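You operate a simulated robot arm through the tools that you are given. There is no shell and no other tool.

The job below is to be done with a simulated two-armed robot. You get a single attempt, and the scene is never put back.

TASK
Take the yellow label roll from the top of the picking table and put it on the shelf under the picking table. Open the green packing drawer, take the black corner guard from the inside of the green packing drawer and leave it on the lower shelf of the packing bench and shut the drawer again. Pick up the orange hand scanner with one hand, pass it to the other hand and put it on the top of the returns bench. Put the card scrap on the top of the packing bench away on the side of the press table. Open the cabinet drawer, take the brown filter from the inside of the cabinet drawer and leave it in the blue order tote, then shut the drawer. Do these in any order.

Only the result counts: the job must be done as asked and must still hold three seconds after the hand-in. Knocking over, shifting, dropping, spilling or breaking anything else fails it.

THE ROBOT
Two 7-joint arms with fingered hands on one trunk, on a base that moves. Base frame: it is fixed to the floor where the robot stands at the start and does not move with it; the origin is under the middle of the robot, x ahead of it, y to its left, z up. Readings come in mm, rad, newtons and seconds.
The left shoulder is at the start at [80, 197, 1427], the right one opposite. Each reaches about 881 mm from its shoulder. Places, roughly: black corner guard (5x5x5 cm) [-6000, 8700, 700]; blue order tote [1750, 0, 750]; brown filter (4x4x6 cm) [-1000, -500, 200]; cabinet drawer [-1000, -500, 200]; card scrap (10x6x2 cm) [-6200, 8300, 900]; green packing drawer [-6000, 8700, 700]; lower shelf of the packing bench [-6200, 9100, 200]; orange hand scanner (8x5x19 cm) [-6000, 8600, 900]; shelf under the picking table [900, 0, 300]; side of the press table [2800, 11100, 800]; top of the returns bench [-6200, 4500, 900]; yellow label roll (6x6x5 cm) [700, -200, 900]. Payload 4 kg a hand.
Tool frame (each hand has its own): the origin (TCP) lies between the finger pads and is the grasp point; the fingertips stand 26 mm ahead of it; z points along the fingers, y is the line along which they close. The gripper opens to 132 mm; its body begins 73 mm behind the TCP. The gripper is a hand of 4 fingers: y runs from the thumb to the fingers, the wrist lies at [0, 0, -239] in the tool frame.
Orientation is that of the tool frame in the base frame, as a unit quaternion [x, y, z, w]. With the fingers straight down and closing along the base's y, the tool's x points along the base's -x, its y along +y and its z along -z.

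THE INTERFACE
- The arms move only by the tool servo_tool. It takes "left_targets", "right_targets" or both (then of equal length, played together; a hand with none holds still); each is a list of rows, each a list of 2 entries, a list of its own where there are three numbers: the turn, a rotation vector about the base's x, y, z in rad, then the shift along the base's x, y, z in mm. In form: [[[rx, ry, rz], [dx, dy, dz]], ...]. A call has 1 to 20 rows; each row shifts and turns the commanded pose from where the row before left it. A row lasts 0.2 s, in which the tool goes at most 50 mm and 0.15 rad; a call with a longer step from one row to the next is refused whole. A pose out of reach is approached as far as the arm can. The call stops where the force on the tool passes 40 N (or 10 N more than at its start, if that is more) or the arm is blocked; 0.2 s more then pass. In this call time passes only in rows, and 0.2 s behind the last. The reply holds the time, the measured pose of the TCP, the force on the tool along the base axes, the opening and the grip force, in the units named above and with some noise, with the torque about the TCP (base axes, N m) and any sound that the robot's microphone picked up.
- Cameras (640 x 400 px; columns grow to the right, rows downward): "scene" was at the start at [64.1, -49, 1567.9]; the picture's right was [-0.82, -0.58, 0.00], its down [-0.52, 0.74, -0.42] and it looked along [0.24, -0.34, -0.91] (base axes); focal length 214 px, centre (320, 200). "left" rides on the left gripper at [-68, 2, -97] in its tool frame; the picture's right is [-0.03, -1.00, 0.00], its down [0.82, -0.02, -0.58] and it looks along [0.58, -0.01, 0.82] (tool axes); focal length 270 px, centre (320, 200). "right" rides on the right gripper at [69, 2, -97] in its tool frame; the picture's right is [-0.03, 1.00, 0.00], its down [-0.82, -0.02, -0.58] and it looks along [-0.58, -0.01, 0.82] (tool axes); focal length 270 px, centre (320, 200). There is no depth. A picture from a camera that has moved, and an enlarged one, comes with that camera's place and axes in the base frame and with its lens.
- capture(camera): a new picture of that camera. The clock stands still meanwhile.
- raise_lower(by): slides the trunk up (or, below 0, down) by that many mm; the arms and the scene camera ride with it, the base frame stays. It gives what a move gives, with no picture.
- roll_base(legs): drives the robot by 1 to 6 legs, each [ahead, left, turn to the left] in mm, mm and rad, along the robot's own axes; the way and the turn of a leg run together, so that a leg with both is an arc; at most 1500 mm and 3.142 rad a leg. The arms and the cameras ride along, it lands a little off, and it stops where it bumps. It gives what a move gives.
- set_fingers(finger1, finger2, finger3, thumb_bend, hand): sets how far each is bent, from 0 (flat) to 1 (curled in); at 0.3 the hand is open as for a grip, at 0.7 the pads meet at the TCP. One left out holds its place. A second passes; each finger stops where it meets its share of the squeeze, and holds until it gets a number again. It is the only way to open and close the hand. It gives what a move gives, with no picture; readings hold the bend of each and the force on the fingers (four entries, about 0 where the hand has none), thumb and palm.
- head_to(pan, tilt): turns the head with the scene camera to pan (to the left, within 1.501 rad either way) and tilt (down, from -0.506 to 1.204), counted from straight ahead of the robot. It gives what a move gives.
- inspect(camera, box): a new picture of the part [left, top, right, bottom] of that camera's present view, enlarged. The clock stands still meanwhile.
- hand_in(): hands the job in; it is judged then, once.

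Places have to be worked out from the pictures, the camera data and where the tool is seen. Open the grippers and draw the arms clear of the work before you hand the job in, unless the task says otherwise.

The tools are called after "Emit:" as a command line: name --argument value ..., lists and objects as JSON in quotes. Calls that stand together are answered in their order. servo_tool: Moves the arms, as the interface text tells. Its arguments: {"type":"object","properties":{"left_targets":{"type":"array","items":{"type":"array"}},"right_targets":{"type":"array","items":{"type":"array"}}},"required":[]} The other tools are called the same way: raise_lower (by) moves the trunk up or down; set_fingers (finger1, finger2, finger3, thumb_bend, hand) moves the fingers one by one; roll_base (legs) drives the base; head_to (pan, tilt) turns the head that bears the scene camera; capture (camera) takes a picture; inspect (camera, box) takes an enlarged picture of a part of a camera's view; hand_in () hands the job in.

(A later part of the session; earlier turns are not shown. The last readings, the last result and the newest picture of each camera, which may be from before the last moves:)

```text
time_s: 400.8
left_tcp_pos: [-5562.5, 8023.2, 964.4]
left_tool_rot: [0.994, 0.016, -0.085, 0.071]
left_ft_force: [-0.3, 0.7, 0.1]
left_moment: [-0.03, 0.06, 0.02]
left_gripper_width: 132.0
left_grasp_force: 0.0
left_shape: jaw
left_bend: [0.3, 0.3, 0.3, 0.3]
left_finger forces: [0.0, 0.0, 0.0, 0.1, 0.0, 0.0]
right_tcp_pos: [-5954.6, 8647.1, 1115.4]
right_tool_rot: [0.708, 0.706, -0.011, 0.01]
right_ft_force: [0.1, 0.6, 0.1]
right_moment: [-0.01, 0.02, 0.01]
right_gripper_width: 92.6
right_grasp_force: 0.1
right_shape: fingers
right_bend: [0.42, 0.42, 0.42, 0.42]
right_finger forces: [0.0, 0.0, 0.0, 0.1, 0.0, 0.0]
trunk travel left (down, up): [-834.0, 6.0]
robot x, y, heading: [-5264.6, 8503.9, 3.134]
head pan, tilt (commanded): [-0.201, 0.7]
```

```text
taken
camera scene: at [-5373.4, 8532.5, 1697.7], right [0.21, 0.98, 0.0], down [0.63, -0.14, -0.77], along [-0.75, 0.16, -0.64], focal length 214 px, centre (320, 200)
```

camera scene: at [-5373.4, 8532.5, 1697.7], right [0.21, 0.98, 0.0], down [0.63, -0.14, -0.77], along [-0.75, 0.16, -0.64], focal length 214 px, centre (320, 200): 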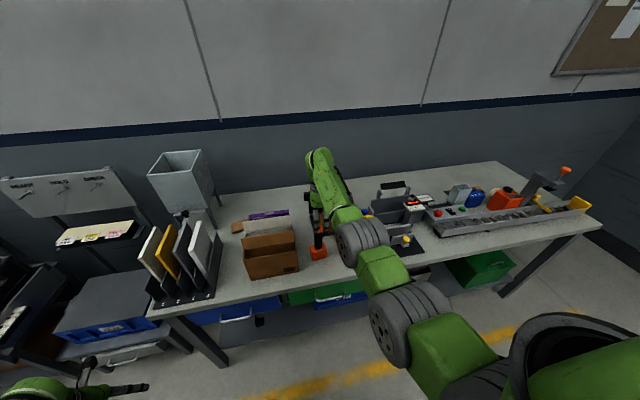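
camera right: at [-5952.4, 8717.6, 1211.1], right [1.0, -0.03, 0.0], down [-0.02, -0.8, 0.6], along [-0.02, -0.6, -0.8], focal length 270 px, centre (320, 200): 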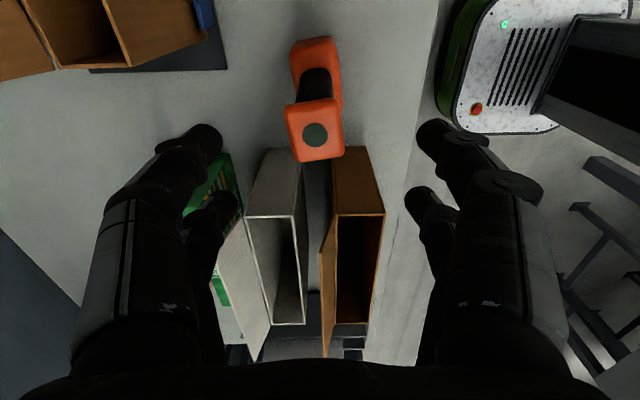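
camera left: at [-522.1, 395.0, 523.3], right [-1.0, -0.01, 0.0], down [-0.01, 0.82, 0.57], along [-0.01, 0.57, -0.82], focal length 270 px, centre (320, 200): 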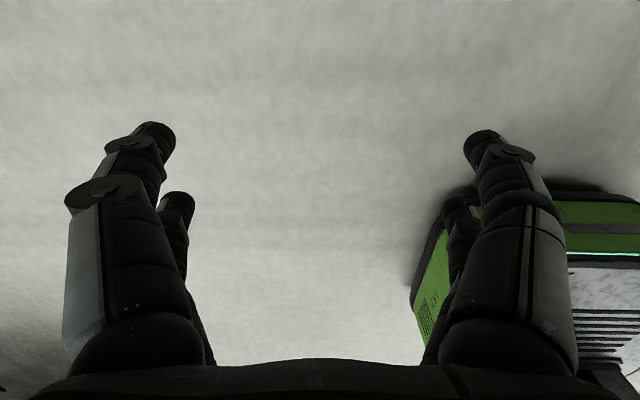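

The cap is well centred between the digits. I nudge 3 mm and lower 83 mm, then grip the top of the scanner.

Emit:
servo_tool --right_targets '[[[0, 0, 0], [-3, 2, 0]]]'

Emit:
raise_lower --by -83

Emit:
capture --camera "right"

```text
time_s: 401.2
left_tcp_pos: [-5568.0, 8018.4, 961.7]
left_tool_rot: [0.994, 0.016, -0.082, 0.069]
left_ft_force: [-0.5, 0.0, 0.1]
left_moment: [0.0, 0.01, -0.01]
left_gripper_width: 131.9
left_grasp_force: 0.1
left_shape: jaw
left_bend: [0.3, 0.3, 0.3, 0.3]
left_finger forces: [0.1, 0.1, 0.0, 0.0, 0.1, 0.0]
right_tcp_pos: [-5962.6, 8644.2, 1112.5]
right_tool_rot: [0.708, 0.706, -0.007, 0.01]
right_ft_force: [0.4, 0.2, -0.6]
right_moment: [0.01, 0.01, 0.03]
right_gripper_width: 92.8
right_grasp_force: 0.0
right_shape: fingers
right_bend: [0.42, 0.42, 0.42, 0.42]
right_finger forces: [0.0, 0.0, 0.0, 0.0, 0.0, 0.0]
trunk travel left (down, up): [-834.0, 6.0]
robot x, y, heading: [-5265.7, 8509.9, 3.132]
head pan, tilt (commanded): [-0.201, 0.7]
```

```text
time_s: 402.4
left_tcp_pos: [-5567.5, 8020.4, 878.5]
left_tool_rot: [0.994, 0.016, -0.082, 0.068]
left_ft_force: [0.0, 0.2, -0.5]
left_moment: [0.02, 0.01, -0.02]
left_gripper_width: 132.1
left_grasp_force: 0.0
left_shape: jaw
left_bend: [0.3, 0.3, 0.3, 0.3]
left_finger forces: [0.0, 0.1, 0.0, 0.0, 0.1, 0.0]
right_tcp_pos: [-5960.9, 8645.0, 1030.8]
right_tool_rot: [0.708, 0.706, -0.01, 0.009]
right_ft_force: [-0.5, -0.4, 0.3]
right_moment: [-0.01, 0.0, 0.02]
right_gripper_width: 92.8
right_grasp_force: 0.0
right_shape: fingers
right_bend: [0.42, 0.42, 0.42, 0.42]
right_finger forces: [0.0, 0.1, 0.1, 0.0, 0.0, 0.0]
trunk travel left (down, up): [-751.0, 89.0]
robot x, y, heading: [-5265.1, 8506.8, 3.133]
head pan, tilt (commanded): [-0.201, 0.7]
```

```text
taken
camera right: at [-5959.8, 8716.1, 1126.2], right [1.0, -0.03, 0.0], down [-0.02, -0.8, 0.6], along [-0.01, -0.6, -0.8], focal length 270 px, centre (320, 200)
```

right: 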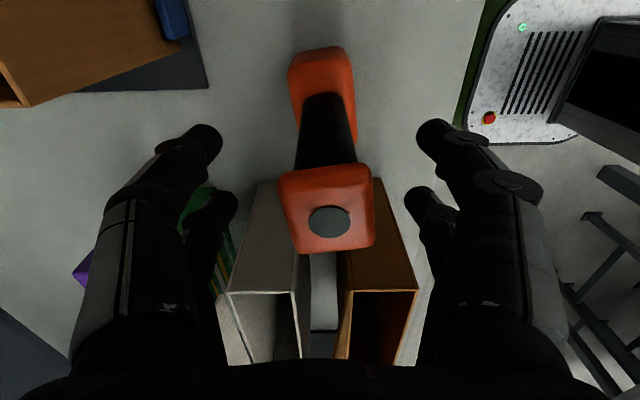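

The cap sits 7 mm toward +y of the digit pairs' middle; I shift and close on it.

Emit:
servo_tool --right_targets '[[[0, 0, 0], [3, 7, 0]]]'

Emit:
set_fingers --hand "right" --finger1 0.75 --finger2 0.75 --finger3 0.75 --thumb_bend 0.75

Emit:
capture --camera "right"

```text
time_s: 402.8
left_tcp_pos: [-5566.0, 8020.2, 880.4]
left_tool_rot: [0.994, 0.016, -0.083, 0.069]
left_ft_force: [-0.3, -0.3, 0.3]
left_moment: [0.01, 0.03, 0.01]
left_gripper_width: 132.0
left_grasp_force: 0.1
left_shape: jaw
left_bend: [0.3, 0.3, 0.3, 0.3]
left_finger forces: [0.1, 0.1, 0.1, 0.0, 0.1, 0.0]
right_tcp_pos: [-5957.0, 8652.9, 1031.5]
right_tool_rot: [0.708, 0.706, -0.01, 0.01]
right_ft_force: [0.7, 0.8, 0.0]
right_moment: [0.01, 0.03, 0.01]
right_gripper_width: 92.9
right_grasp_force: 0.0
right_shape: fingers
right_bend: [0.42, 0.42, 0.42, 0.42]
right_finger forces: [0.0, 0.1, 0.0, 0.1, 0.0, 0.1]
trunk travel left (down, up): [-751.0, 89.0]
robot x, y, heading: [-5261.1, 8510.5, 3.132]
head pan, tilt (commanded): [-0.201, 0.7]
```

```text
time_s: 403.8
left_tcp_pos: [-5566.3, 8019.6, 879.0]
left_tool_rot: [0.994, 0.017, -0.082, 0.069]
left_ft_force: [0.2, -0.3, 0.4]
left_moment: [0.0, -0.02, 0.0]
left_gripper_width: 131.7
left_grasp_force: 0.0
left_shape: jaw
left_bend: [0.3, 0.3, 0.3, 0.3]
left_finger forces: [0.0, 0.0, 0.0, 0.0, 0.1, 0.0]
right_tcp_pos: [-5957.2, 8652.5, 1031.2]
right_tool_rot: [0.708, 0.706, -0.009, 0.009]
right_ft_force: [-0.9, -0.3, -0.7]
right_moment: [-0.02, 0.05, -0.02]
right_gripper_width: 0.0
right_grasp_force: 12.9
right_shape: fingers
right_bend: [0.72, 0.67, 0.63, 0.74]
right_finger forces: [5.9, 8.3, 11.4, 0.0, 1.0, 0.0]
trunk travel left (down, up): [-751.0, 89.0]
robot x, y, heading: [-5265.1, 8508.8, 3.132]
head pan, tilt (commanded): [-0.201, 0.7]
```

```text
taken
camera right: at [-5956.8, 8723.4, 1126.2], right [1.0, -0.03, 0.0], down [-0.02, -0.8, 0.6], along [-0.01, -0.6, -0.8], focal length 270 px, centre (320, 200)
```

right: 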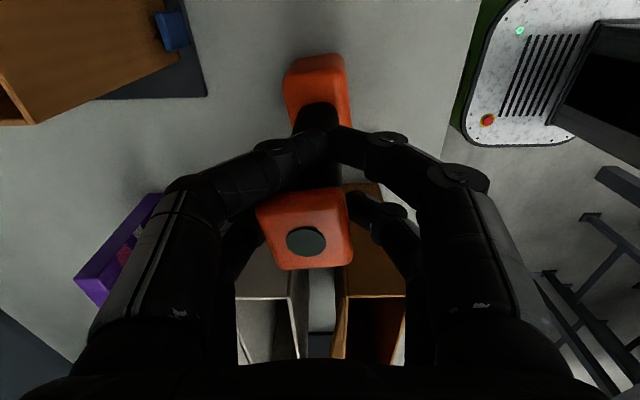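

Only finger2/3 hold the handle, and the scanner tilted slightly; that grip isn't good for a hand-over. I open gently and re-plan the grip.

Emit:
set_fingers --hand "right" --finger1 0.62 --finger2 0.6 --finger3 0.57 --thumb_bend 0.62

Emit:
set_fingers --hand "right" --finger1 0.42 --finger2 0.42 --finger3 0.42 --thumb_bend 0.42

Emit:
capture --camera "right"

```text
time_s: 404.8
left_tcp_pos: [-5564.6, 8019.7, 879.6]
left_tool_rot: [0.994, 0.016, -0.082, 0.069]
left_ft_force: [-0.5, 0.1, 0.6]
left_moment: [-0.04, -0.02, -0.02]
left_gripper_width: 131.6
left_grasp_force: 0.1
left_shape: jaw
left_bend: [0.3, 0.3, 0.3, 0.3]
left_finger forces: [0.0, 0.1, 0.0, 0.1, 0.1, 0.0]
right_tcp_pos: [-5957.2, 8653.2, 1032.6]
right_tool_rot: [0.707, 0.707, -0.009, 0.01]
right_ft_force: [0.7, 0.2, -0.1]
right_moment: [0.02, 0.02, -0.01]
right_gripper_width: 24.8
right_grasp_force: 0.4
right_shape: fingers
right_bend: [0.62, 0.6, 0.56, 0.62]
right_finger forces: [0.1, 0.1, 0.0, 0.0, 0.4, 0.1]
trunk travel left (down, up): [-751.0, 89.0]
robot x, y, heading: [-5264.8, 8508.8, 3.137]
head pan, tilt (commanded): [-0.201, 0.7]
```

```text
time_s: 405.8
left_tcp_pos: [-5565.2, 8020.6, 878.2]
left_tool_rot: [0.994, 0.017, -0.081, 0.069]
left_ft_force: [-0.1, 0.0, 0.5]
left_moment: [-0.02, 0.0, 0.02]
left_gripper_width: 132.0
left_grasp_force: 0.1
left_shape: jaw
left_bend: [0.3, 0.3, 0.3, 0.3]
left_finger forces: [0.0, 0.0, 0.1, 0.1, 0.1, 0.0]
right_tcp_pos: [-5956.6, 8655.2, 1031.2]
right_tool_rot: [0.708, 0.707, -0.009, 0.009]
right_ft_force: [-0.4, -0.5, -0.5]
right_moment: [-0.01, 0.01, -0.01]
right_gripper_width: 92.3
right_grasp_force: 0.0
right_shape: fingers
right_bend: [0.42, 0.42, 0.42, 0.42]
right_finger forces: [0.1, 0.0, 0.0, 0.0, 0.0, 0.0]
trunk travel left (down, up): [-751.0, 89.0]
robot x, y, heading: [-5261.9, 8505.3, 3.131]
head pan, tilt (commanded): [-0.201, 0.7]
```

```text
taken
camera right: at [-5956.6, 8723.5, 1126.4], right [1.0, -0.03, 0.0], down [-0.02, -0.8, 0.6], along [-0.01, -0.6, -0.8], focal length 270 px, centre (320, 200)
```

right: 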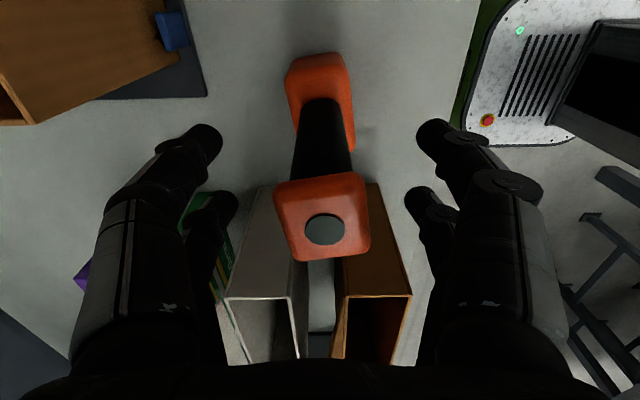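

The scanner stands upright again at about [-5954, 8647], top near z 1045. I raise, turn the hand to neutral yaw (closing along y), and aim its camera-side digit pair at the scanner's axis.

Emit:
raise_lower --by 85

Emit:
servo_tool --right_targets '[[[0, 0, -0.143], [0, 0, 0]], [[0, 0, -0.143], [0, 0, 0]], [[0, 0, -0.143], [0, 0, 0]], [[0, 0, -0.143], [0, 0, 0]], [[0, 0, -0.143], [0, 0, 0]], [[0, 0, -0.143], [0, 0, 0]], [[0, 0, -0.143], [0, 0, 0]], [[0, 0, -0.143], [0, 0, 0]], [[0, 0, -0.143], [-5, 0, 0]], [[0, 0, -0.143], [-5, 0, 0]], [[0, 0, -0.141], [-8, -7, 0]]]'

Emit:
capture --camera "right"

```text
time_s: 407.0
left_tcp_pos: [-5565.6, 8019.8, 963.6]
left_tool_rot: [0.994, 0.017, -0.081, 0.069]
left_ft_force: [0.0, 0.4, 0.1]
left_moment: [-0.03, 0.02, 0.02]
left_gripper_width: 131.7
left_grasp_force: 0.1
left_shape: jaw
left_bend: [0.3, 0.3, 0.3, 0.3]
left_finger forces: [0.0, 0.1, 0.0, 0.0, 0.0, 0.0]
right_tcp_pos: [-5956.6, 8653.6, 1116.3]
right_tool_rot: [0.708, 0.706, -0.009, 0.009]
right_ft_force: [0.0, 0.5, -0.5]
right_moment: [0.02, -0.01, 0.0]
right_gripper_width: 92.5
right_grasp_force: 0.1
right_shape: fingers
right_bend: [0.42, 0.42, 0.42, 0.42]
right_finger forces: [0.0, 0.1, 0.1, 0.0, 0.0, 0.0]
trunk travel left (down, up): [-836.0, 4.0]
robot x, y, heading: [-5264.5, 8507.6, 3.127]
head pan, tilt (commanded): [-0.201, 0.7]
```

```text
time_s: 409.4
left_tcp_pos: [-5566.5, 8020.3, 963.0]
left_tool_rot: [0.994, 0.016, -0.082, 0.068]
left_ft_force: [-0.1, -1.0, -0.1]
left_moment: [0.03, -0.02, 0.02]
left_gripper_width: 131.9
left_grasp_force: 0.1
left_shape: jaw
left_bend: [0.3, 0.3, 0.3, 0.3]
left_finger forces: [0.0, 0.0, 0.0, 0.0, 0.0, 0.0]
right_tcp_pos: [-5977.0, 8645.6, 1116.0]
right_tool_rot: [1.0, -0.002, -0.013, -0.001]
right_ft_force: [0.3, -0.5, 0.5]
right_moment: [0.0, 0.01, 0.02]
right_gripper_width: 92.8
right_grasp_force: 0.1
right_shape: fingers
right_bend: [0.42, 0.42, 0.42, 0.42]
right_finger forces: [0.0, 0.0, 0.0, 0.0, 0.0, 0.0]
trunk travel left (down, up): [-836.0, 4.0]
robot x, y, heading: [-5266.8, 8510.5, 3.126]
head pan, tilt (commanded): [-0.201, 0.7]
```

```text
taken
camera right: at [-5906.4, 8643.4, 1211.1], right [-0.03, -1.0, 0.0], down [-0.8, 0.02, 0.6], along [-0.6, 0.02, -0.8], focal length 270 px, centre (320, 200)
```

right: 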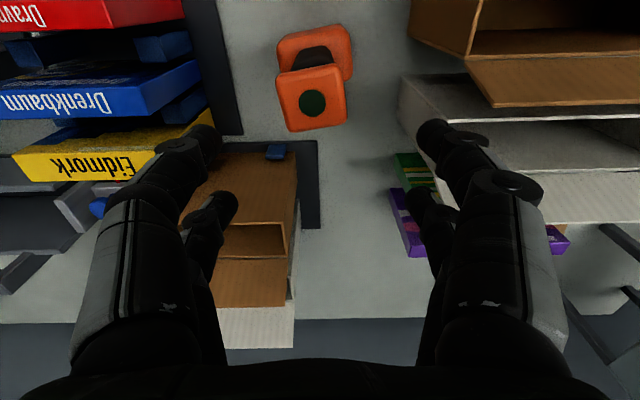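

Aligned: the camera-side pair is at the scanner's axis. I narrow the opening to clear the neighbours, shift 4 mm, and lower 72 mm.

Emit:
set_fingers --hand "right" --finger1 0.5 --finger2 0.5 --finger3 0.5 --thumb_bend 0.5

Emit:
servo_tool --right_targets '[[[0, 0, 0], [0, 4, 0]]]'

Emit:
raise_lower --by -60

Emit:
capture --camera "right"

```text
time_s: 410.4
left_tcp_pos: [-5566.3, 8020.7, 963.4]
left_tool_rot: [0.994, 0.017, -0.083, 0.069]
left_ft_force: [-0.1, -0.4, 0.8]
left_moment: [-0.01, 0.03, -0.03]
left_gripper_width: 131.9
left_grasp_force: 0.0
left_shape: jaw
left_bend: [0.3, 0.3, 0.3, 0.3]
left_finger forces: [0.1, 0.0, 0.1, 0.0, 0.0, 0.0]
right_tcp_pos: [-5975.3, 8646.5, 1114.6]
right_tool_rot: [1.0, -0.001, -0.013, 0.0]
right_ft_force: [-0.3, 0.5, 0.6]
right_moment: [0.0, -0.03, 0.03]
right_gripper_width: 66.6
right_grasp_force: 0.1
right_shape: fingers
right_bend: [0.5, 0.5, 0.5, 0.5]
right_finger forces: [0.0, 0.0, 0.0, 0.1, 0.0, 0.1]
trunk travel left (down, up): [-836.0, 4.0]
robot x, y, heading: [-5262.9, 8509.6, 3.133]
head pan, tilt (commanded): [-0.201, 0.7]
```

```text
time_s: 410.8
left_tcp_pos: [-5565.9, 8020.8, 963.8]
left_tool_rot: [0.994, 0.017, -0.081, 0.069]
left_ft_force: [0.0, 0.1, 0.9]
left_moment: [0.03, -0.02, 0.01]
left_gripper_width: 132.0
left_grasp_force: 0.1
left_shape: jaw
left_bend: [0.3, 0.3, 0.3, 0.3]
left_finger forces: [0.0, 0.1, 0.0, 0.0, 0.0, 0.0]
right_tcp_pos: [-5976.6, 8650.9, 1117.4]
right_tool_rot: [1.0, 0.0, -0.013, -0.001]
right_ft_force: [-0.4, -0.4, 0.4]
right_moment: [0.04, 0.02, 0.0]
right_gripper_width: 66.4
right_grasp_force: 0.2
right_shape: fingers
right_bend: [0.5, 0.5, 0.5, 0.5]
right_finger forces: [0.1, 0.0, 0.1, 0.1, 0.0, 0.0]
trunk travel left (down, up): [-836.0, 4.0]
robot x, y, heading: [-5266.8, 8510.0, 3.133]
head pan, tilt (commanded): [-0.201, 0.7]
```

```text
time_s: 411.8
left_tcp_pos: [-5566.1, 8020.8, 904.1]
left_tool_rot: [0.994, 0.017, -0.083, 0.068]
left_ft_force: [-0.4, -0.9, -0.4]
left_moment: [0.01, 0.03, 0.0]
left_gripper_width: 131.9
left_grasp_force: 0.1
left_shape: jaw
left_bend: [0.3, 0.3, 0.3, 0.3]
left_finger forces: [0.1, 0.0, 0.1, 0.0, 0.0, 0.0]
right_tcp_pos: [-5976.8, 8650.8, 1055.9]
right_tool_rot: [1.0, 0.0, -0.013, 0.001]
right_ft_force: [-0.2, 0.2, -0.8]
right_moment: [0.02, 0.0, 0.0]
right_gripper_width: 66.4
right_grasp_force: 0.0
right_shape: fingers
right_bend: [0.5, 0.5, 0.5, 0.5]
right_finger forces: [0.0, 0.1, 0.0, 0.0, 0.0, 0.1]
trunk travel left (down, up): [-776.0, 64.0]
robot x, y, heading: [-5263.0, 8508.0, 3.13]
head pan, tilt (commanded): [-0.201, 0.7]
```

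```text
taken
camera right: at [-5905.4, 8648.0, 1151.6], right [-0.03, -1.0, 0.0], down [-0.8, 0.02, 0.6], along [-0.6, 0.01, -0.8], focal length 270 px, centre (320, 200)
```

right: 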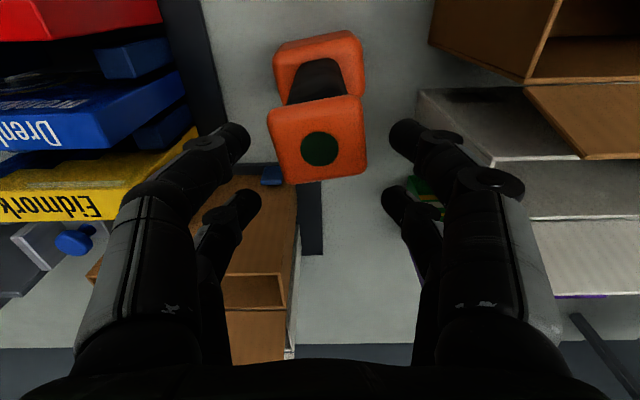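

The cap lies exactly between thumb and finger1. I lower 10 mm more and close firmly.

Emit:
raise_lower --by -10

Emit:
set_fingers --hand "right" --finger1 0.8 --thumb_bend 0.8 --finger2 0.6 --finger3 0.6

Emit:
capture --camera "right"

```text
time_s: 412.3
left_tcp_pos: [-5565.6, 8019.7, 894.8]
left_tool_rot: [0.994, 0.016, -0.082, 0.068]
left_ft_force: [-0.8, -0.1, 0.7]
left_moment: [0.0, -0.01, 0.0]
left_gripper_width: 131.6
left_grasp_force: 0.1
left_shape: jaw
left_bend: [0.3, 0.3, 0.3, 0.3]
left_finger forces: [0.1, 0.0, 0.1, 0.0, 0.0, 0.0]
right_tcp_pos: [-5976.7, 8649.3, 1046.3]
right_tool_rot: [1.0, 0.0, -0.013, 0.0]
right_ft_force: [0.3, 0.2, 0.0]
right_moment: [-0.01, 0.0, 0.02]
right_gripper_width: 66.5
right_grasp_force: 0.0
right_shape: fingers
right_bend: [0.5, 0.5, 0.5, 0.5]
right_finger forces: [0.0, 0.0, 0.0, 0.0, 0.0, 0.0]
trunk travel left (down, up): [-766.0, 74.0]
robot x, y, heading: [-5267.4, 8507.8, 3.127]
head pan, tilt (commanded): [-0.201, 0.7]
```

```text
time_s: 413.3
left_tcp_pos: [-5565.3, 8019.9, 893.2]
left_tool_rot: [0.994, 0.017, -0.082, 0.069]
left_ft_force: [0.2, -0.1, 0.7]
left_moment: [0.0, -0.01, 0.02]
left_gripper_width: 132.0
left_grasp_force: 0.0
left_shape: jaw
left_bend: [0.3, 0.3, 0.3, 0.3]
left_finger forces: [0.1, 0.1, 0.0, 0.0, 0.0, 0.0]
right_tcp_pos: [-5975.8, 8649.3, 1046.4]
right_tool_rot: [1.0, -0.002, -0.013, 0.0]
right_ft_force: [0.9, -1.5, 0.8]
right_moment: [-0.31, -0.04, 0.0]
right_gripper_width: 29.7
right_grasp_force: 14.4
right_shape: fingers
right_bend: [0.59, 0.6, 0.6, 0.65]
right_finger forces: [14.8, 0.0, 0.0, 0.0, 13.8, 0.1]
trunk travel left (down, up): [-766.0, 74.0]
robot x, y, heading: [-5265.3, 8508.7, 3.129]
head pan, tilt (commanded): [-0.201, 0.7]
```

```text
taken
camera right: at [-5905.5, 8647.8, 1141.4], right [-0.03, -1.0, 0.0], down [-0.8, 0.02, 0.6], along [-0.6, 0.01, -0.8], focal length 270 px, centre (320, 200)
```

right: 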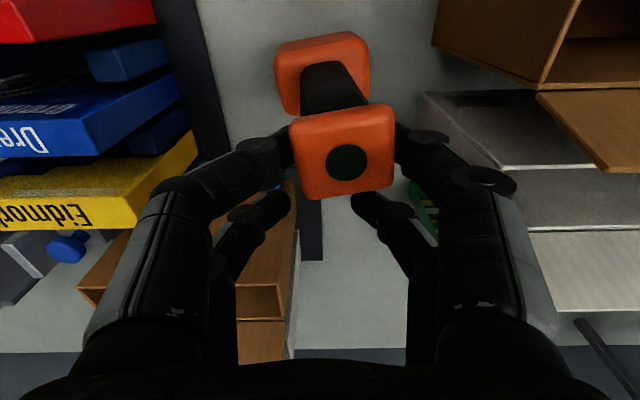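

Thumb and finger1 hold the cap with about 14 N. I lift 70 mm and check, then back away from the bench.

Emit:
raise_lower --by 72

Emit:
capture --camera "right"

Emit:
inspect --camera "scene" --box '[240, 140, 400, 280]'

```text
time_s: 414.4
left_tcp_pos: [-5566.5, 8020.3, 964.8]
left_tool_rot: [0.994, 0.016, -0.082, 0.069]
left_ft_force: [0.8, -0.4, -0.2]
left_moment: [0.02, 0.01, 0.01]
left_gripper_width: 131.9
left_grasp_force: 0.0
left_shape: jaw
left_bend: [0.3, 0.3, 0.3, 0.3]
left_finger forces: [0.0, 0.0, 0.1, 0.0, 0.0, 0.1]
right_tcp_pos: [-5975.2, 8649.6, 1118.1]
right_tool_rot: [1.0, 0.0, -0.013, 0.0]
right_ft_force: [0.4, -0.7, -1.7]
right_moment: [0.0, 0.02, 0.01]
right_gripper_width: 29.1
right_grasp_force: 14.4
right_shape: fingers
right_bend: [0.55, 0.6, 0.6, 0.71]
right_finger forces: [14.9, 0.1, 0.1, 0.1, 14.5, 0.0]
trunk travel left (down, up): [-838.0, 2.0]
robot x, y, heading: [-5265.6, 8508.0, 3.133]
head pan, tilt (commanded): [-0.201, 0.7]
```

```text
taken
camera right: at [-5906.1, 8648.1, 1212.8], right [-0.03, -1.0, 0.0], down [-0.8, 0.02, 0.6], along [-0.6, 0.01, -0.8], focal length 270 px, centre (320, 200)
```

right: 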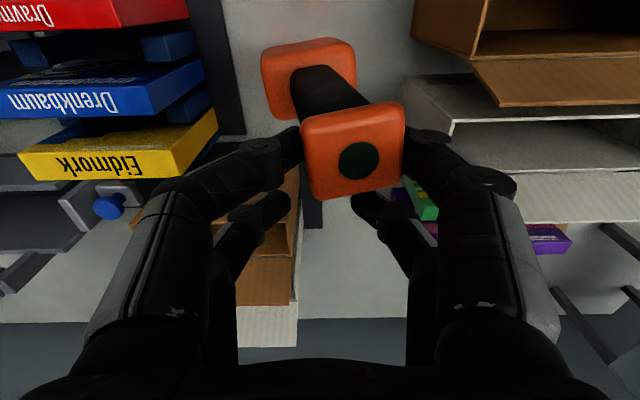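

```text
2.86 times, centred on (320, 210) of scene
camera zoom: at [-5379.9, 8528.3, 1701.2], right [0.21, 0.98, 0.0], down [0.63, -0.13, -0.76], along [-0.75, 0.16, -0.64], focal length 613 px, centre (320, 171)
```

zoom: 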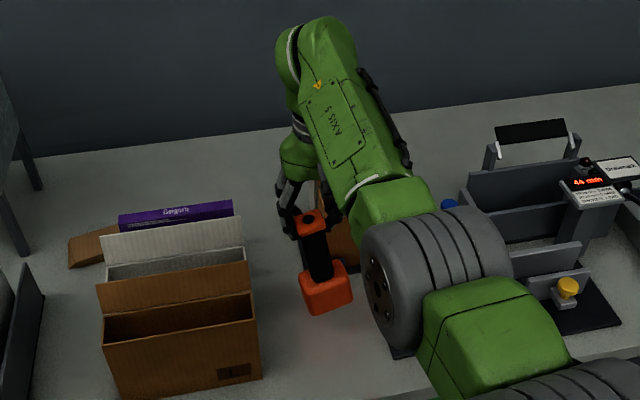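

The scanner hangs securely in the right hand. I back away from the bench, then swing the left hand up to point ahead (27° below horizontal) for the hand-over.

Emit:
roll_base --legs '[[-330, 0, 0]]'

Emit:
servo_tool --left_targets '[[[0.015, 0.1334, -0.0147], [-36, 25, 10]], [[0.015, 0.1334, -0.0147], [-36, 25, 10]], [[0.015, 0.1334, -0.0147], [-36, 25, 10]], [[0.015, 0.1334, -0.0147], [-36, 25, 10]], [[0.015, 0.1334, -0.0147], [-36, 25, 10]], [[0.015, 0.1334, -0.0147], [-36, 25, 10]], [[0.015, 0.1334, -0.0147], [-36, 25, 10]]]'

Emit:
head_to --pan 0 --tilt 0.8

Emit:
capture --camera "scene"

Emit:
capture --camera "left"

```text
time_s: 416.6
left_tcp_pos: [-5237.4, 8015.7, 964.2]
left_tool_rot: [0.994, 0.018, -0.082, 0.069]
left_ft_force: [-0.4, 0.2, -0.2]
left_moment: [-0.03, 0.0, 0.02]
left_gripper_width: 132.0
left_grasp_force: 0.1
left_shape: jaw
left_bend: [0.3, 0.3, 0.3, 0.3]
left_finger forces: [0.0, 0.0, 0.0, 0.0, 0.0, 0.1]
right_tcp_pos: [-5651.0, 8643.3, 1116.1]
right_tool_rot: [1.0, 0.002, -0.012, 0.0]
right_ft_force: [-0.7, -0.3, -2.0]
right_moment: [0.0, 0.04, -0.01]
right_gripper_width: 29.3
right_grasp_force: 14.5
right_shape: fingers
right_bend: [0.55, 0.6, 0.6, 0.71]
right_finger forces: [14.9, 0.1, 0.0, 0.0, 14.7, 0.1]
trunk travel left (down, up): [-838.0, 2.0]
robot x, y, heading: [-4939.9, 8509.4, 3.134]
head pan, tilt (commanded): [-0.201, 0.7]
```

```text
time_s: 418.2
left_tcp_pos: [-5507.1, 8258.4, 1116.6]
left_tool_rot: [0.87, 0.009, -0.493, 0.013]
left_ft_force: [-0.9, 0.2, 1.8]
left_moment: [0.01, 0.01, 0.01]
left_gripper_width: 132.0
left_grasp_force: 0.0
left_shape: jaw
left_bend: [0.3, 0.3, 0.3, 0.3]
left_finger forces: [0.0, 0.0, 0.0, 0.0, 0.1, 0.0]
left hand out of reach, approached as far as the arm can: row 3, 4, 5, 6, 7
right_tcp_pos: [-5649.1, 8643.6, 1116.8]
right_tool_rot: [1.0, 0.002, -0.013, 0.0]
right_ft_force: [0.5, 0.3, -2.5]
right_moment: [-0.01, 0.01, 0.02]
right_gripper_width: 29.3
right_grasp_force: 14.2
right_shape: fingers
right_bend: [0.55, 0.6, 0.6, 0.71]
right_finger forces: [14.8, 0.0, 0.0, 0.0, 14.5, 0.0]
trunk travel left (down, up): [-838.0, 2.0]
robot x, y, heading: [-4931.7, 8508.0, 3.132]
head pan, tilt (commanded): [-0.201, 0.7]
```

```text
time_s: 418.9
left_tcp_pos: [-5506.8, 8257.8, 1116.6]
left_tool_rot: [0.871, 0.01, -0.491, 0.014]
left_ft_force: [0.2, 0.2, -0.5]
left_moment: [0.03, 0.0, 0.01]
left_gripper_width: 131.9
left_grasp_force: 0.0
left_shape: jaw
left_bend: [0.3, 0.3, 0.3, 0.3]
left_finger forces: [0.0, 0.0, 0.0, 0.0, 0.1, 0.1]
right_tcp_pos: [-5648.3, 8645.0, 1117.5]
right_tool_rot: [1.0, 0.002, -0.013, 0.001]
right_ft_force: [0.6, 0.3, -1.2]
right_moment: [-0.02, -0.01, -0.01]
right_gripper_width: 29.0
right_grasp_force: 15.0
right_shape: fingers
right_bend: [0.55, 0.6, 0.6, 0.71]
right_finger forces: [14.7, 0.0, 0.0, 0.0, 14.5, 0.1]
trunk travel left (down, up): [-838.0, 2.0]
robot x, y, heading: [-4938.5, 8508.0, 3.138]
head pan, tilt (commanded): [0.0, 0.799]
```

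```text
taken
camera scene: at [-5048.8, 8508.4, 1693.0], right [0.01, 1.0, 0.0], down [0.72, 0.0, -0.7], along [-0.7, 0.0, -0.72], focal length 214 px, centre (320, 200)
```

scene: 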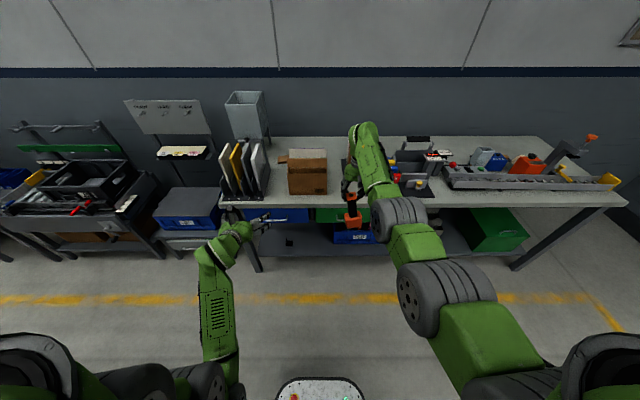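

```text
taken
camera left: at [-5458.3, 8259.8, 1225.2], right [-0.04, 1.0, 0.01], down [0.91, 0.04, -0.4], along [-0.4, -0.01, -0.92], focal length 270 px, centre (320, 200)
```

left: 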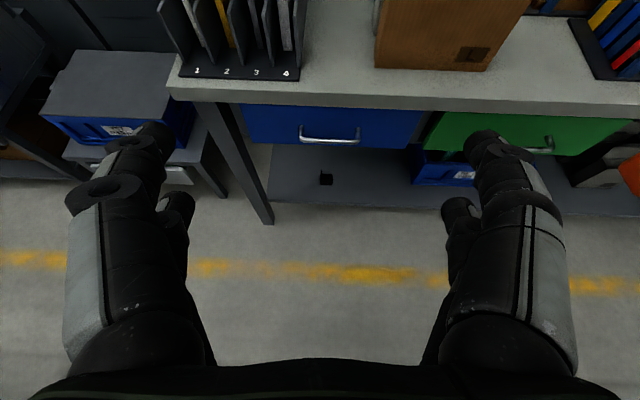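

The left hand now points ahead at 31° below horizontal. I bring the scanner to the centre with the right hand and the left hand to a waiting spot behind it.

Emit:
servo_tool --right_targets '[[[0, 0, 0], [8, -13, -5]], [[0, 0, 0], [8, -13, -5]], [[0, 0, 0], [8, -13, -5]], [[0, 0, 0], [8, -13, -5]], [[0, 0, 0], [8, -12, -5]], [[0, 0, 0], [8, -12, -5]], [[0, 0, 0], [6, -12, -5]], [[0, 0, 0], [6, -11, -5]]]' --left_targets '[[[0, 0, 0], [4, 34, -7]], [[0, 0, 0], [4, 34, -7]], [[0, 0, 0], [4, 34, -7]], [[0, 0, 0], [4, 34, -7]], [[0, 0, 0], [5, 34, -8]], [[0, 0, 0], [5, 34, -8]], [[0, 0, 0], [5, 34, -8]], [[0, 0, 0], [4, 34, -8]]]'

Emit:
capture --camera "left"

Emit:
capture --camera "scene"

```text
time_s: 420.8
left_tcp_pos: [-5469.8, 8529.5, 1055.3]
left_tool_rot: [0.868, 0.006, -0.496, 0.007]
left_ft_force: [-0.3, -0.1, 0.5]
left_moment: [0.02, 0.0, 0.02]
left_gripper_width: 132.0
left_grasp_force: 0.1
left_shape: jaw
left_bend: [0.3, 0.3, 0.3, 0.3]
left_finger forces: [0.0, 0.1, 0.1, 0.1, 0.0, 0.1]
right_tcp_pos: [-5589.7, 8546.1, 1077.1]
right_tool_rot: [1.0, 0.002, -0.013, -0.001]
right_ft_force: [0.1, -0.2, -1.6]
right_moment: [-0.02, 0.0, -0.03]
right_gripper_width: 29.1
right_grasp_force: 14.8
right_shape: fingers
right_bend: [0.55, 0.6, 0.6, 0.71]
right_finger forces: [14.8, 0.0, 0.1, 0.0, 14.5, 0.0]
trunk travel left (down, up): [-838.0, 2.0]
robot x, y, heading: [-4935.6, 8503.9, 3.136]
head pan, tilt (commanded): [0.0, 0.799]
```

```text
taken
camera left: at [-5420.4, 8530.8, 1163.8], right [-0.03, 1.0, 0.02], down [0.91, 0.03, -0.41], along [-0.41, 0.0, -0.91], focal length 270 px, centre (320, 200)
```

left: 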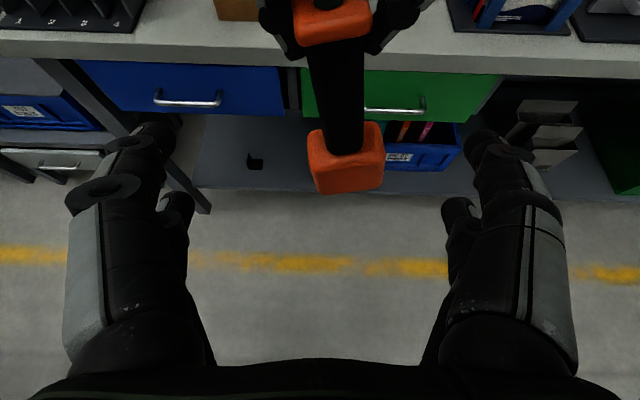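

```text
taken
camera scene: at [-5048.3, 8508.9, 1693.0], right [0.01, 1.0, 0.0], down [0.72, 0.0, -0.7], along [-0.7, 0.0, -0.72], focal length 214 px, centre (320, 200)
```

scene: 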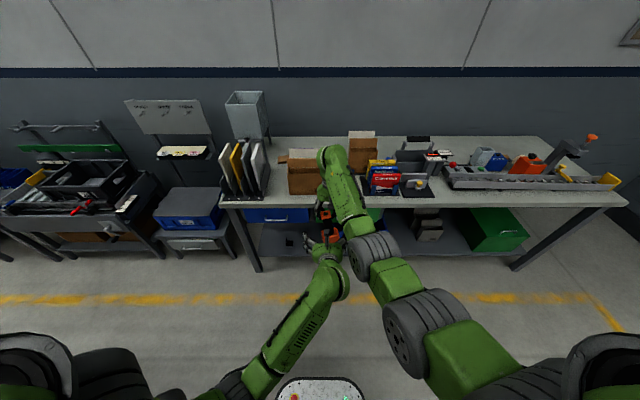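

The handle is centred near [-5568, 8545, 1004]. I advance the left hand around it.

Emit:
servo_tool --left_targets '[[[0, 0, 0], [-24.5, 3.9, -12.8]], [[0, 0, 0], [-24.5, 3.9, -12.8]], [[0, 0, 0], [-24.5, 3.9, -12.8]]]'

Emit:
capture --camera "left"

Emit:
capture --camera "right"

```text
time_s: 421.6
left_tcp_pos: [-5544.4, 8541.2, 1017.4]
left_tool_rot: [0.868, 0.005, -0.496, 0.006]
left_ft_force: [0.1, 0.1, 0.2]
left_moment: [0.01, 0.02, -0.02]
left_gripper_width: 132.1
left_grasp_force: 0.1
left_shape: jaw
left_bend: [0.3, 0.3, 0.3, 0.3]
left_finger forces: [0.0, 0.1, 0.0, 0.0, 0.0, 0.1]
right_tcp_pos: [-5588.2, 8546.9, 1076.6]
right_tool_rot: [1.0, 0.002, -0.013, 0.0]
right_ft_force: [-0.7, 0.0, -1.4]
right_moment: [-0.02, 0.05, -0.04]
right_gripper_width: 29.1
right_grasp_force: 15.2
right_shape: fingers
right_bend: [0.55, 0.6, 0.6, 0.71]
right_finger forces: [14.8, 0.0, 0.0, 0.1, 14.4, 0.0]
trunk travel left (down, up): [-838.0, 2.0]
robot x, y, heading: [-4936.9, 8507.7, 3.136]
head pan, tilt (commanded): [0.0, 0.799]
```

```text
taken
camera left: at [-5495.3, 8542.8, 1125.3], right [-0.03, 1.0, 0.02], down [0.91, 0.03, -0.41], along [-0.41, 0.0, -0.91], focal length 270 px, centre (320, 200)
```

left: 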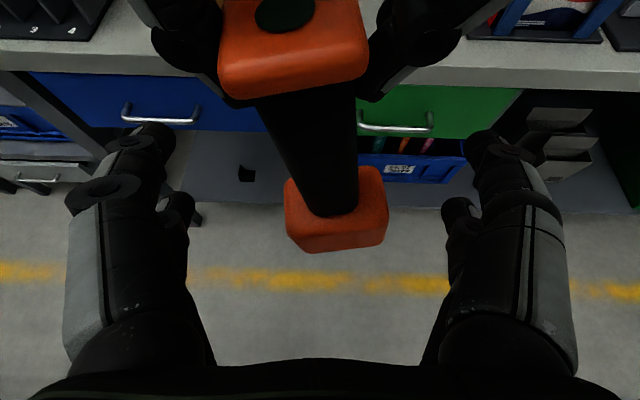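

```text
taken
camera right: at [-5519.2, 8544.7, 1172.7], right [-0.02, -1.0, 0.0], down [-0.8, 0.02, 0.6], along [-0.6, 0.01, -0.8], focal length 270 px, centre (320, 200)
```

right: 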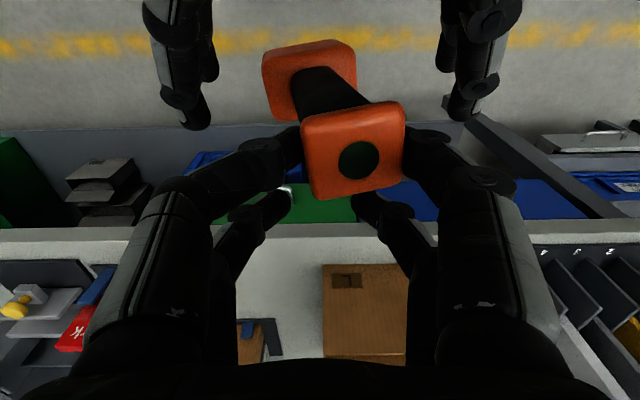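

Clear so far. I make the last 27 mm and close the left fingers on the handle.

Emit:
servo_tool --left_targets '[[[0, 0, 0], [-12, 2, -6.5]], [[0, 0, 0], [-12, 2, -6.5]]]'

Emit:
set_fingers --hand "left" --finger1 0.75 --finger2 0.75 --finger3 0.75 --thumb_bend 0.75

Emit:
capture --camera "left"

Emit:
capture --camera "right"

```text
time_s: 422.1
left_tcp_pos: [-5567.4, 8545.8, 1001.1]
left_tool_rot: [0.868, 0.006, -0.497, 0.006]
left_ft_force: [0.2, -0.3, -0.4]
left_moment: [0.02, 0.01, -0.05]
left_gripper_width: 132.2
left_grasp_force: 0.1
left_shape: jaw
left_bend: [0.3, 0.3, 0.3, 0.3]
left_finger forces: [0.0, 0.0, 0.0, 0.0, 0.0, 0.1]
right_tcp_pos: [-5588.6, 8546.0, 1076.2]
right_tool_rot: [1.0, 0.002, -0.012, 0.0]
right_ft_force: [0.3, 0.9, -1.6]
right_moment: [-0.03, 0.05, 0.01]
right_gripper_width: 29.1
right_grasp_force: 14.7
right_shape: fingers
right_bend: [0.55, 0.6, 0.6, 0.71]
right_finger forces: [14.8, 0.1, 0.0, 0.0, 14.5, 0.0]
trunk travel left (down, up): [-838.0, 2.0]
robot x, y, heading: [-4935.9, 8506.4, 3.131]
head pan, tilt (commanded): [0.0, 0.799]
```

```text
time_s: 423.1
left_tcp_pos: [-5567.3, 8545.0, 1002.6]
left_tool_rot: [0.868, 0.006, -0.497, 0.006]
left_ft_force: [-7.8, -1.0, -2.3]
left_moment: [0.13, -0.35, -0.14]
left_gripper_width: 14.2
left_grasp_force: 22.9
left_shape: fingers
left_bend: [0.7, 0.63, 0.62, 0.67]
left_finger forces: [13.4, 11.3, 10.5, 0.0, 10.7, 0.1]
right_tcp_pos: [-5588.6, 8545.7, 1077.1]
right_tool_rot: [1.0, 0.002, -0.012, 0.0]
right_ft_force: [8.0, 1.0, 2.1]
right_moment: [-0.11, -0.18, 0.17]
right_gripper_width: 29.3
right_grasp_force: 15.0
right_shape: fingers
right_bend: [0.55, 0.6, 0.6, 0.71]
right_finger forces: [15.0, 0.0, 0.0, 0.0, 15.1, 0.1]
trunk travel left (down, up): [-838.0, 2.0]
robot x, y, heading: [-4936.6, 8505.9, 3.144]
head pan, tilt (commanded): [0.0, 0.799]
```

```text
taken
camera left: at [-5518.0, 8546.1, 1112.1], right [-0.03, 1.0, 0.02], down [0.91, 0.03, -0.41], along [-0.41, 0.0, -0.91], focal length 270 px, centre (320, 200)
```

left: 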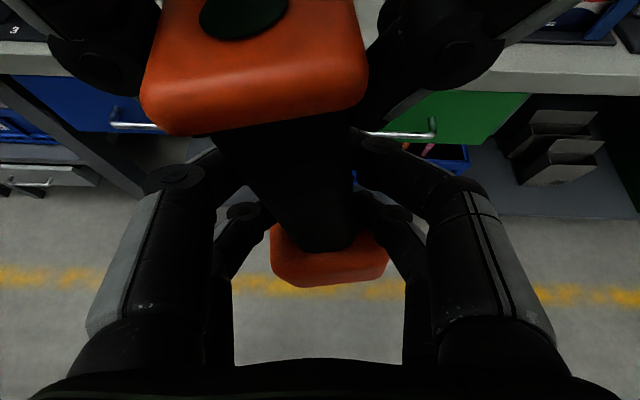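

```text
taken
camera right: at [-5518.2, 8544.0, 1173.3], right [-0.02, -1.0, 0.0], down [-0.8, 0.02, 0.6], along [-0.6, 0.01, -0.8], focal length 270 px, centre (320, 200)
```

right: 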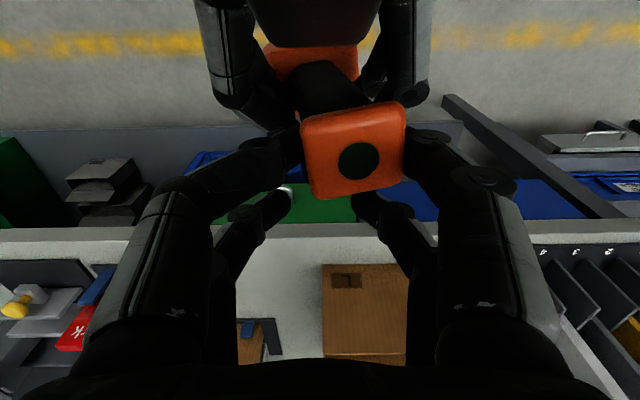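

The left hand holds the handle with all four digits (10–13 N each). I open the right hand and lift it away.

Emit:
set_fingers --hand "right" --finger1 0.35 --finger2 0.35 --finger3 0.35 --thumb_bend 0.35

Emit:
servo_tool --left_targets '[[[0, 0, 0], [0, 0, -12]], [[0, 0, 0], [0, 0, -12]], [[0, 0, 0], [0, 0, -12]], [[0, 0, 0], [0, 0, -12]], [[0, 0, 0], [0, 0, -12]]]' --right_targets '[[[0, 0, 0], [0, 0, 5]], [[0, 0, 0], [0, 0, 5]], [[0, 0, 0], [0, 0, 5]], [[0, 0, 0], [0, 0, 5]], [[0, 0, 0], [0, 0, 5]]]'

Emit:
capture --camera "left"

Emit:
capture --camera "right"

```text
time_s: 424.1
left_tcp_pos: [-5566.5, 8545.7, 1002.5]
left_tool_rot: [0.868, 0.006, -0.496, 0.006]
left_ft_force: [-0.4, -0.1, 0.7]
left_moment: [0.0, 0.0, -0.02]
left_gripper_width: 6.1
left_grasp_force: 17.6
left_shape: fingers
left_bend: [0.73, 0.64, 0.62, 0.71]
left_finger forces: [7.4, 10.5, 8.9, 0.0, 8.0, 0.0]
right_tcp_pos: [-5587.8, 8546.2, 1077.9]
right_tool_rot: [1.0, 0.002, -0.013, 0.0]
right_ft_force: [0.8, 0.2, 0.4]
right_moment: [-0.02, 0.04, 0.03]
right_gripper_width: 115.9
right_grasp_force: 0.1
right_shape: fingers
right_bend: [0.35, 0.35, 0.35, 0.35]
right_finger forces: [0.0, 0.0, 0.1, 0.1, 0.0, 0.0]
trunk travel left (down, up): [-838.0, 2.0]
robot x, y, heading: [-4934.6, 8508.2, 3.14]
head pan, tilt (commanded): [0.0, 0.799]
```

```text
time_s: 425.4
left_tcp_pos: [-5566.7, 8546.5, 942.5]
left_tool_rot: [0.868, 0.006, -0.497, 0.007]
left_ft_force: [0.5, 0.4, 0.0]
left_moment: [-0.03, -0.01, -0.03]
left_gripper_width: 6.0
left_grasp_force: 17.1
left_shape: fingers
left_bend: [0.73, 0.64, 0.62, 0.71]
left_finger forces: [7.2, 10.5, 8.8, 0.0, 7.7, 0.0]
right_tcp_pos: [-5589.0, 8546.4, 1102.6]
right_tool_rot: [1.0, 0.002, -0.014, -0.001]
right_ft_force: [-0.7, -0.2, -1.3]
right_moment: [-0.03, -0.03, -0.01]
right_gripper_width: 115.8
right_grasp_force: 0.0
right_shape: fingers
right_bend: [0.35, 0.35, 0.35, 0.35]
right_finger forces: [0.1, 0.1, 0.0, 0.0, 0.0, 0.0]
trunk travel left (down, up): [-838.0, 2.0]
robot x, y, heading: [-4938.2, 8509.9, 3.138]
head pan, tilt (commanded): [0.0, 0.799]
```

```text
taken
camera left: at [-5517.5, 8546.1, 1051.4], right [-0.03, 1.0, 0.02], down [0.91, 0.03, -0.41], along [-0.41, 0.0, -0.91], focal length 270 px, centre (320, 200)
```

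left: 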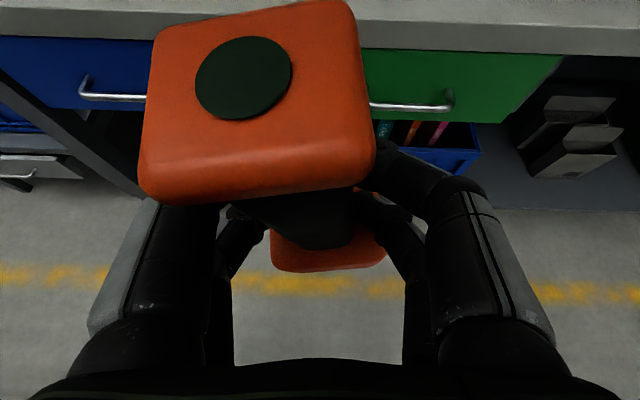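

```text
taken
camera right: at [-5517.9, 8544.2, 1198.0], right [-0.02, -1.0, 0.0], down [-0.8, 0.02, 0.6], along [-0.6, 0.01, -0.8], focal length 270 px, centre (320, 200)
```

right: 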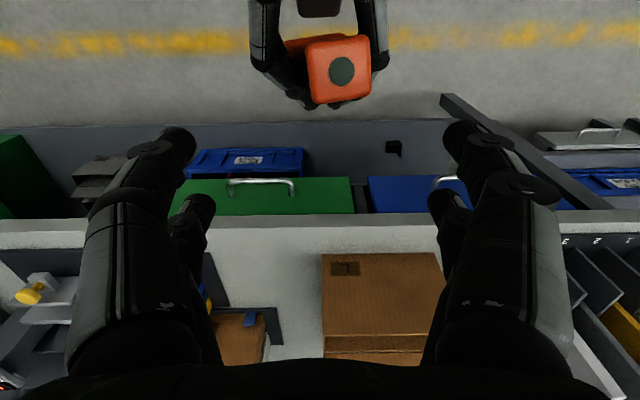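

The hand-over worked: the left hand holds the scanner alone. Next the right hand shall fetch the card scrap; I lift the left hand with the scanner high and to the left first.

Emit:
servo_tool --left_targets '[[[0, 0, 0], [8, -27, 33]], [[0, 0, 0], [8, -27, 33]], [[0, 0, 0], [8, -27, 33]], [[0, 0, 0], [8, -27, 33]], [[0, 0, 0], [8, -27, 33]], [[0, 0, 0], [8, -27, 33]], [[0, 0, 0], [8, -27, 33]]]'

Emit:
head_to --pan 0.2 --tilt 0.6

Emit:
capture --camera "scene"

Emit:
capture --camera "left"

```text
time_s: 426.9
left_tcp_pos: [-5510.0, 8356.9, 1175.5]
left_tool_rot: [0.868, 0.006, -0.496, 0.006]
left_ft_force: [0.2, -0.6, -1.8]
left_moment: [0.0, -0.02, -0.02]
left_gripper_width: 5.1
left_grasp_force: 17.0
left_shape: fingers
left_bend: [0.73, 0.64, 0.62, 0.71]
left_finger forces: [7.1, 10.5, 8.6, 0.0, 7.4, 0.0]
right_tcp_pos: [-5586.7, 8546.8, 1102.4]
right_tool_rot: [1.0, 0.003, -0.012, 0.0]
right_ft_force: [0.4, 0.5, -0.6]
right_moment: [0.01, -0.05, 0.0]
right_gripper_width: 116.2
right_grasp_force: 0.0
right_shape: fingers
right_bend: [0.35, 0.35, 0.35, 0.35]
right_finger forces: [0.1, 0.0, 0.1, 0.0, 0.0, 0.1]
trunk travel left (down, up): [-838.0, 2.0]
robot x, y, heading: [-4934.7, 8506.1, 3.138]
head pan, tilt (commanded): [0.0, 0.799]
```

```text
time_s: 427.7
left_tcp_pos: [-5511.0, 8356.7, 1174.1]
left_tool_rot: [0.868, 0.006, -0.496, 0.006]
left_ft_force: [-0.1, -0.5, -1.9]
left_moment: [0.02, 0.0, -0.03]
left_gripper_width: 5.4
left_grasp_force: 16.9
left_shape: fingers
left_bend: [0.73, 0.64, 0.62, 0.71]
left_finger forces: [7.2, 10.4, 8.8, 0.0, 7.3, 0.1]
right_tcp_pos: [-5587.5, 8544.7, 1102.6]
right_tool_rot: [1.0, 0.001, -0.013, 0.001]
right_ft_force: [-0.9, 0.0, -0.6]
right_moment: [-0.03, 0.02, -0.01]
right_gripper_width: 116.2
right_grasp_force: 0.0
right_shape: fingers
right_bend: [0.35, 0.35, 0.35, 0.35]
right_finger forces: [0.0, 0.0, 0.0, 0.0, 0.0, 0.0]
trunk travel left (down, up): [-838.0, 2.0]
robot x, y, heading: [-4935.7, 8505.5, 3.136]
head pan, tilt (commanded): [0.201, 0.6]
```

```text
taken
camera scene: at [-5054.0, 8490.2, 1709.9], right [-0.19, 0.98, 0.0], down [0.56, 0.11, -0.82], along [-0.81, -0.16, -0.57], focal length 214 px, centre (320, 200)
```

scene: 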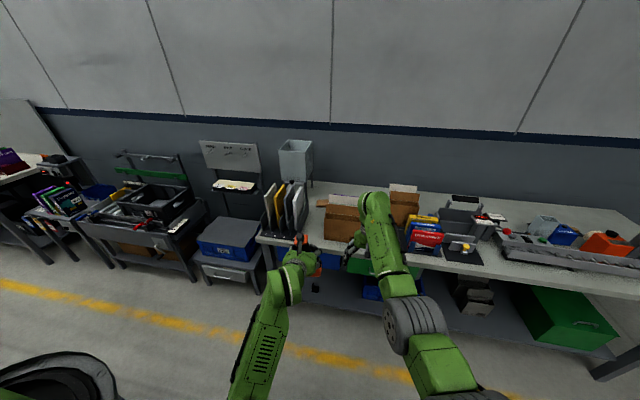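

```text
taken
camera left: at [-5461.4, 8357.0, 1283.6], right [-0.03, 1.0, 0.02], down [0.91, 0.03, -0.41], along [-0.41, 0.0, -0.91], focal length 270 px, centre (320, 200)
```

left: 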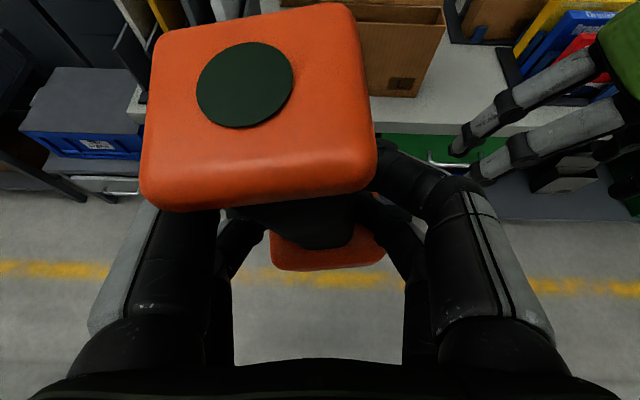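

I enlarge the scrap area on the bench top.

Emit:
inspect --camera "scene" --box '[260, 160, 380, 260]'

```text
4.00 times, centred on (320, 210) of scene
camera zoom: at [-5054.0, 8490.2, 1709.9], right [-0.19, 0.98, 0.0], down [0.56, 0.11, -0.82], along [-0.81, -0.16, -0.57], focal length 858 px, centre (320, 160)
```

zoom: 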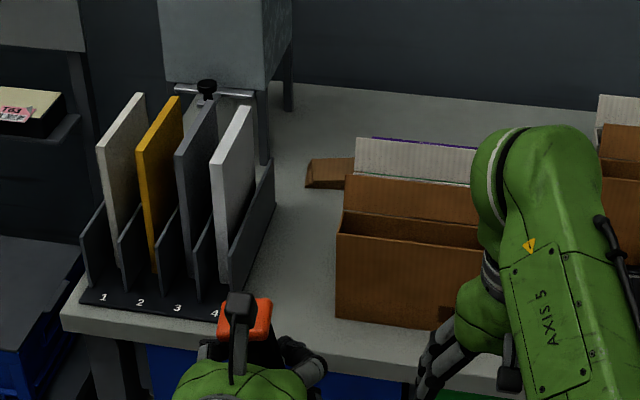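

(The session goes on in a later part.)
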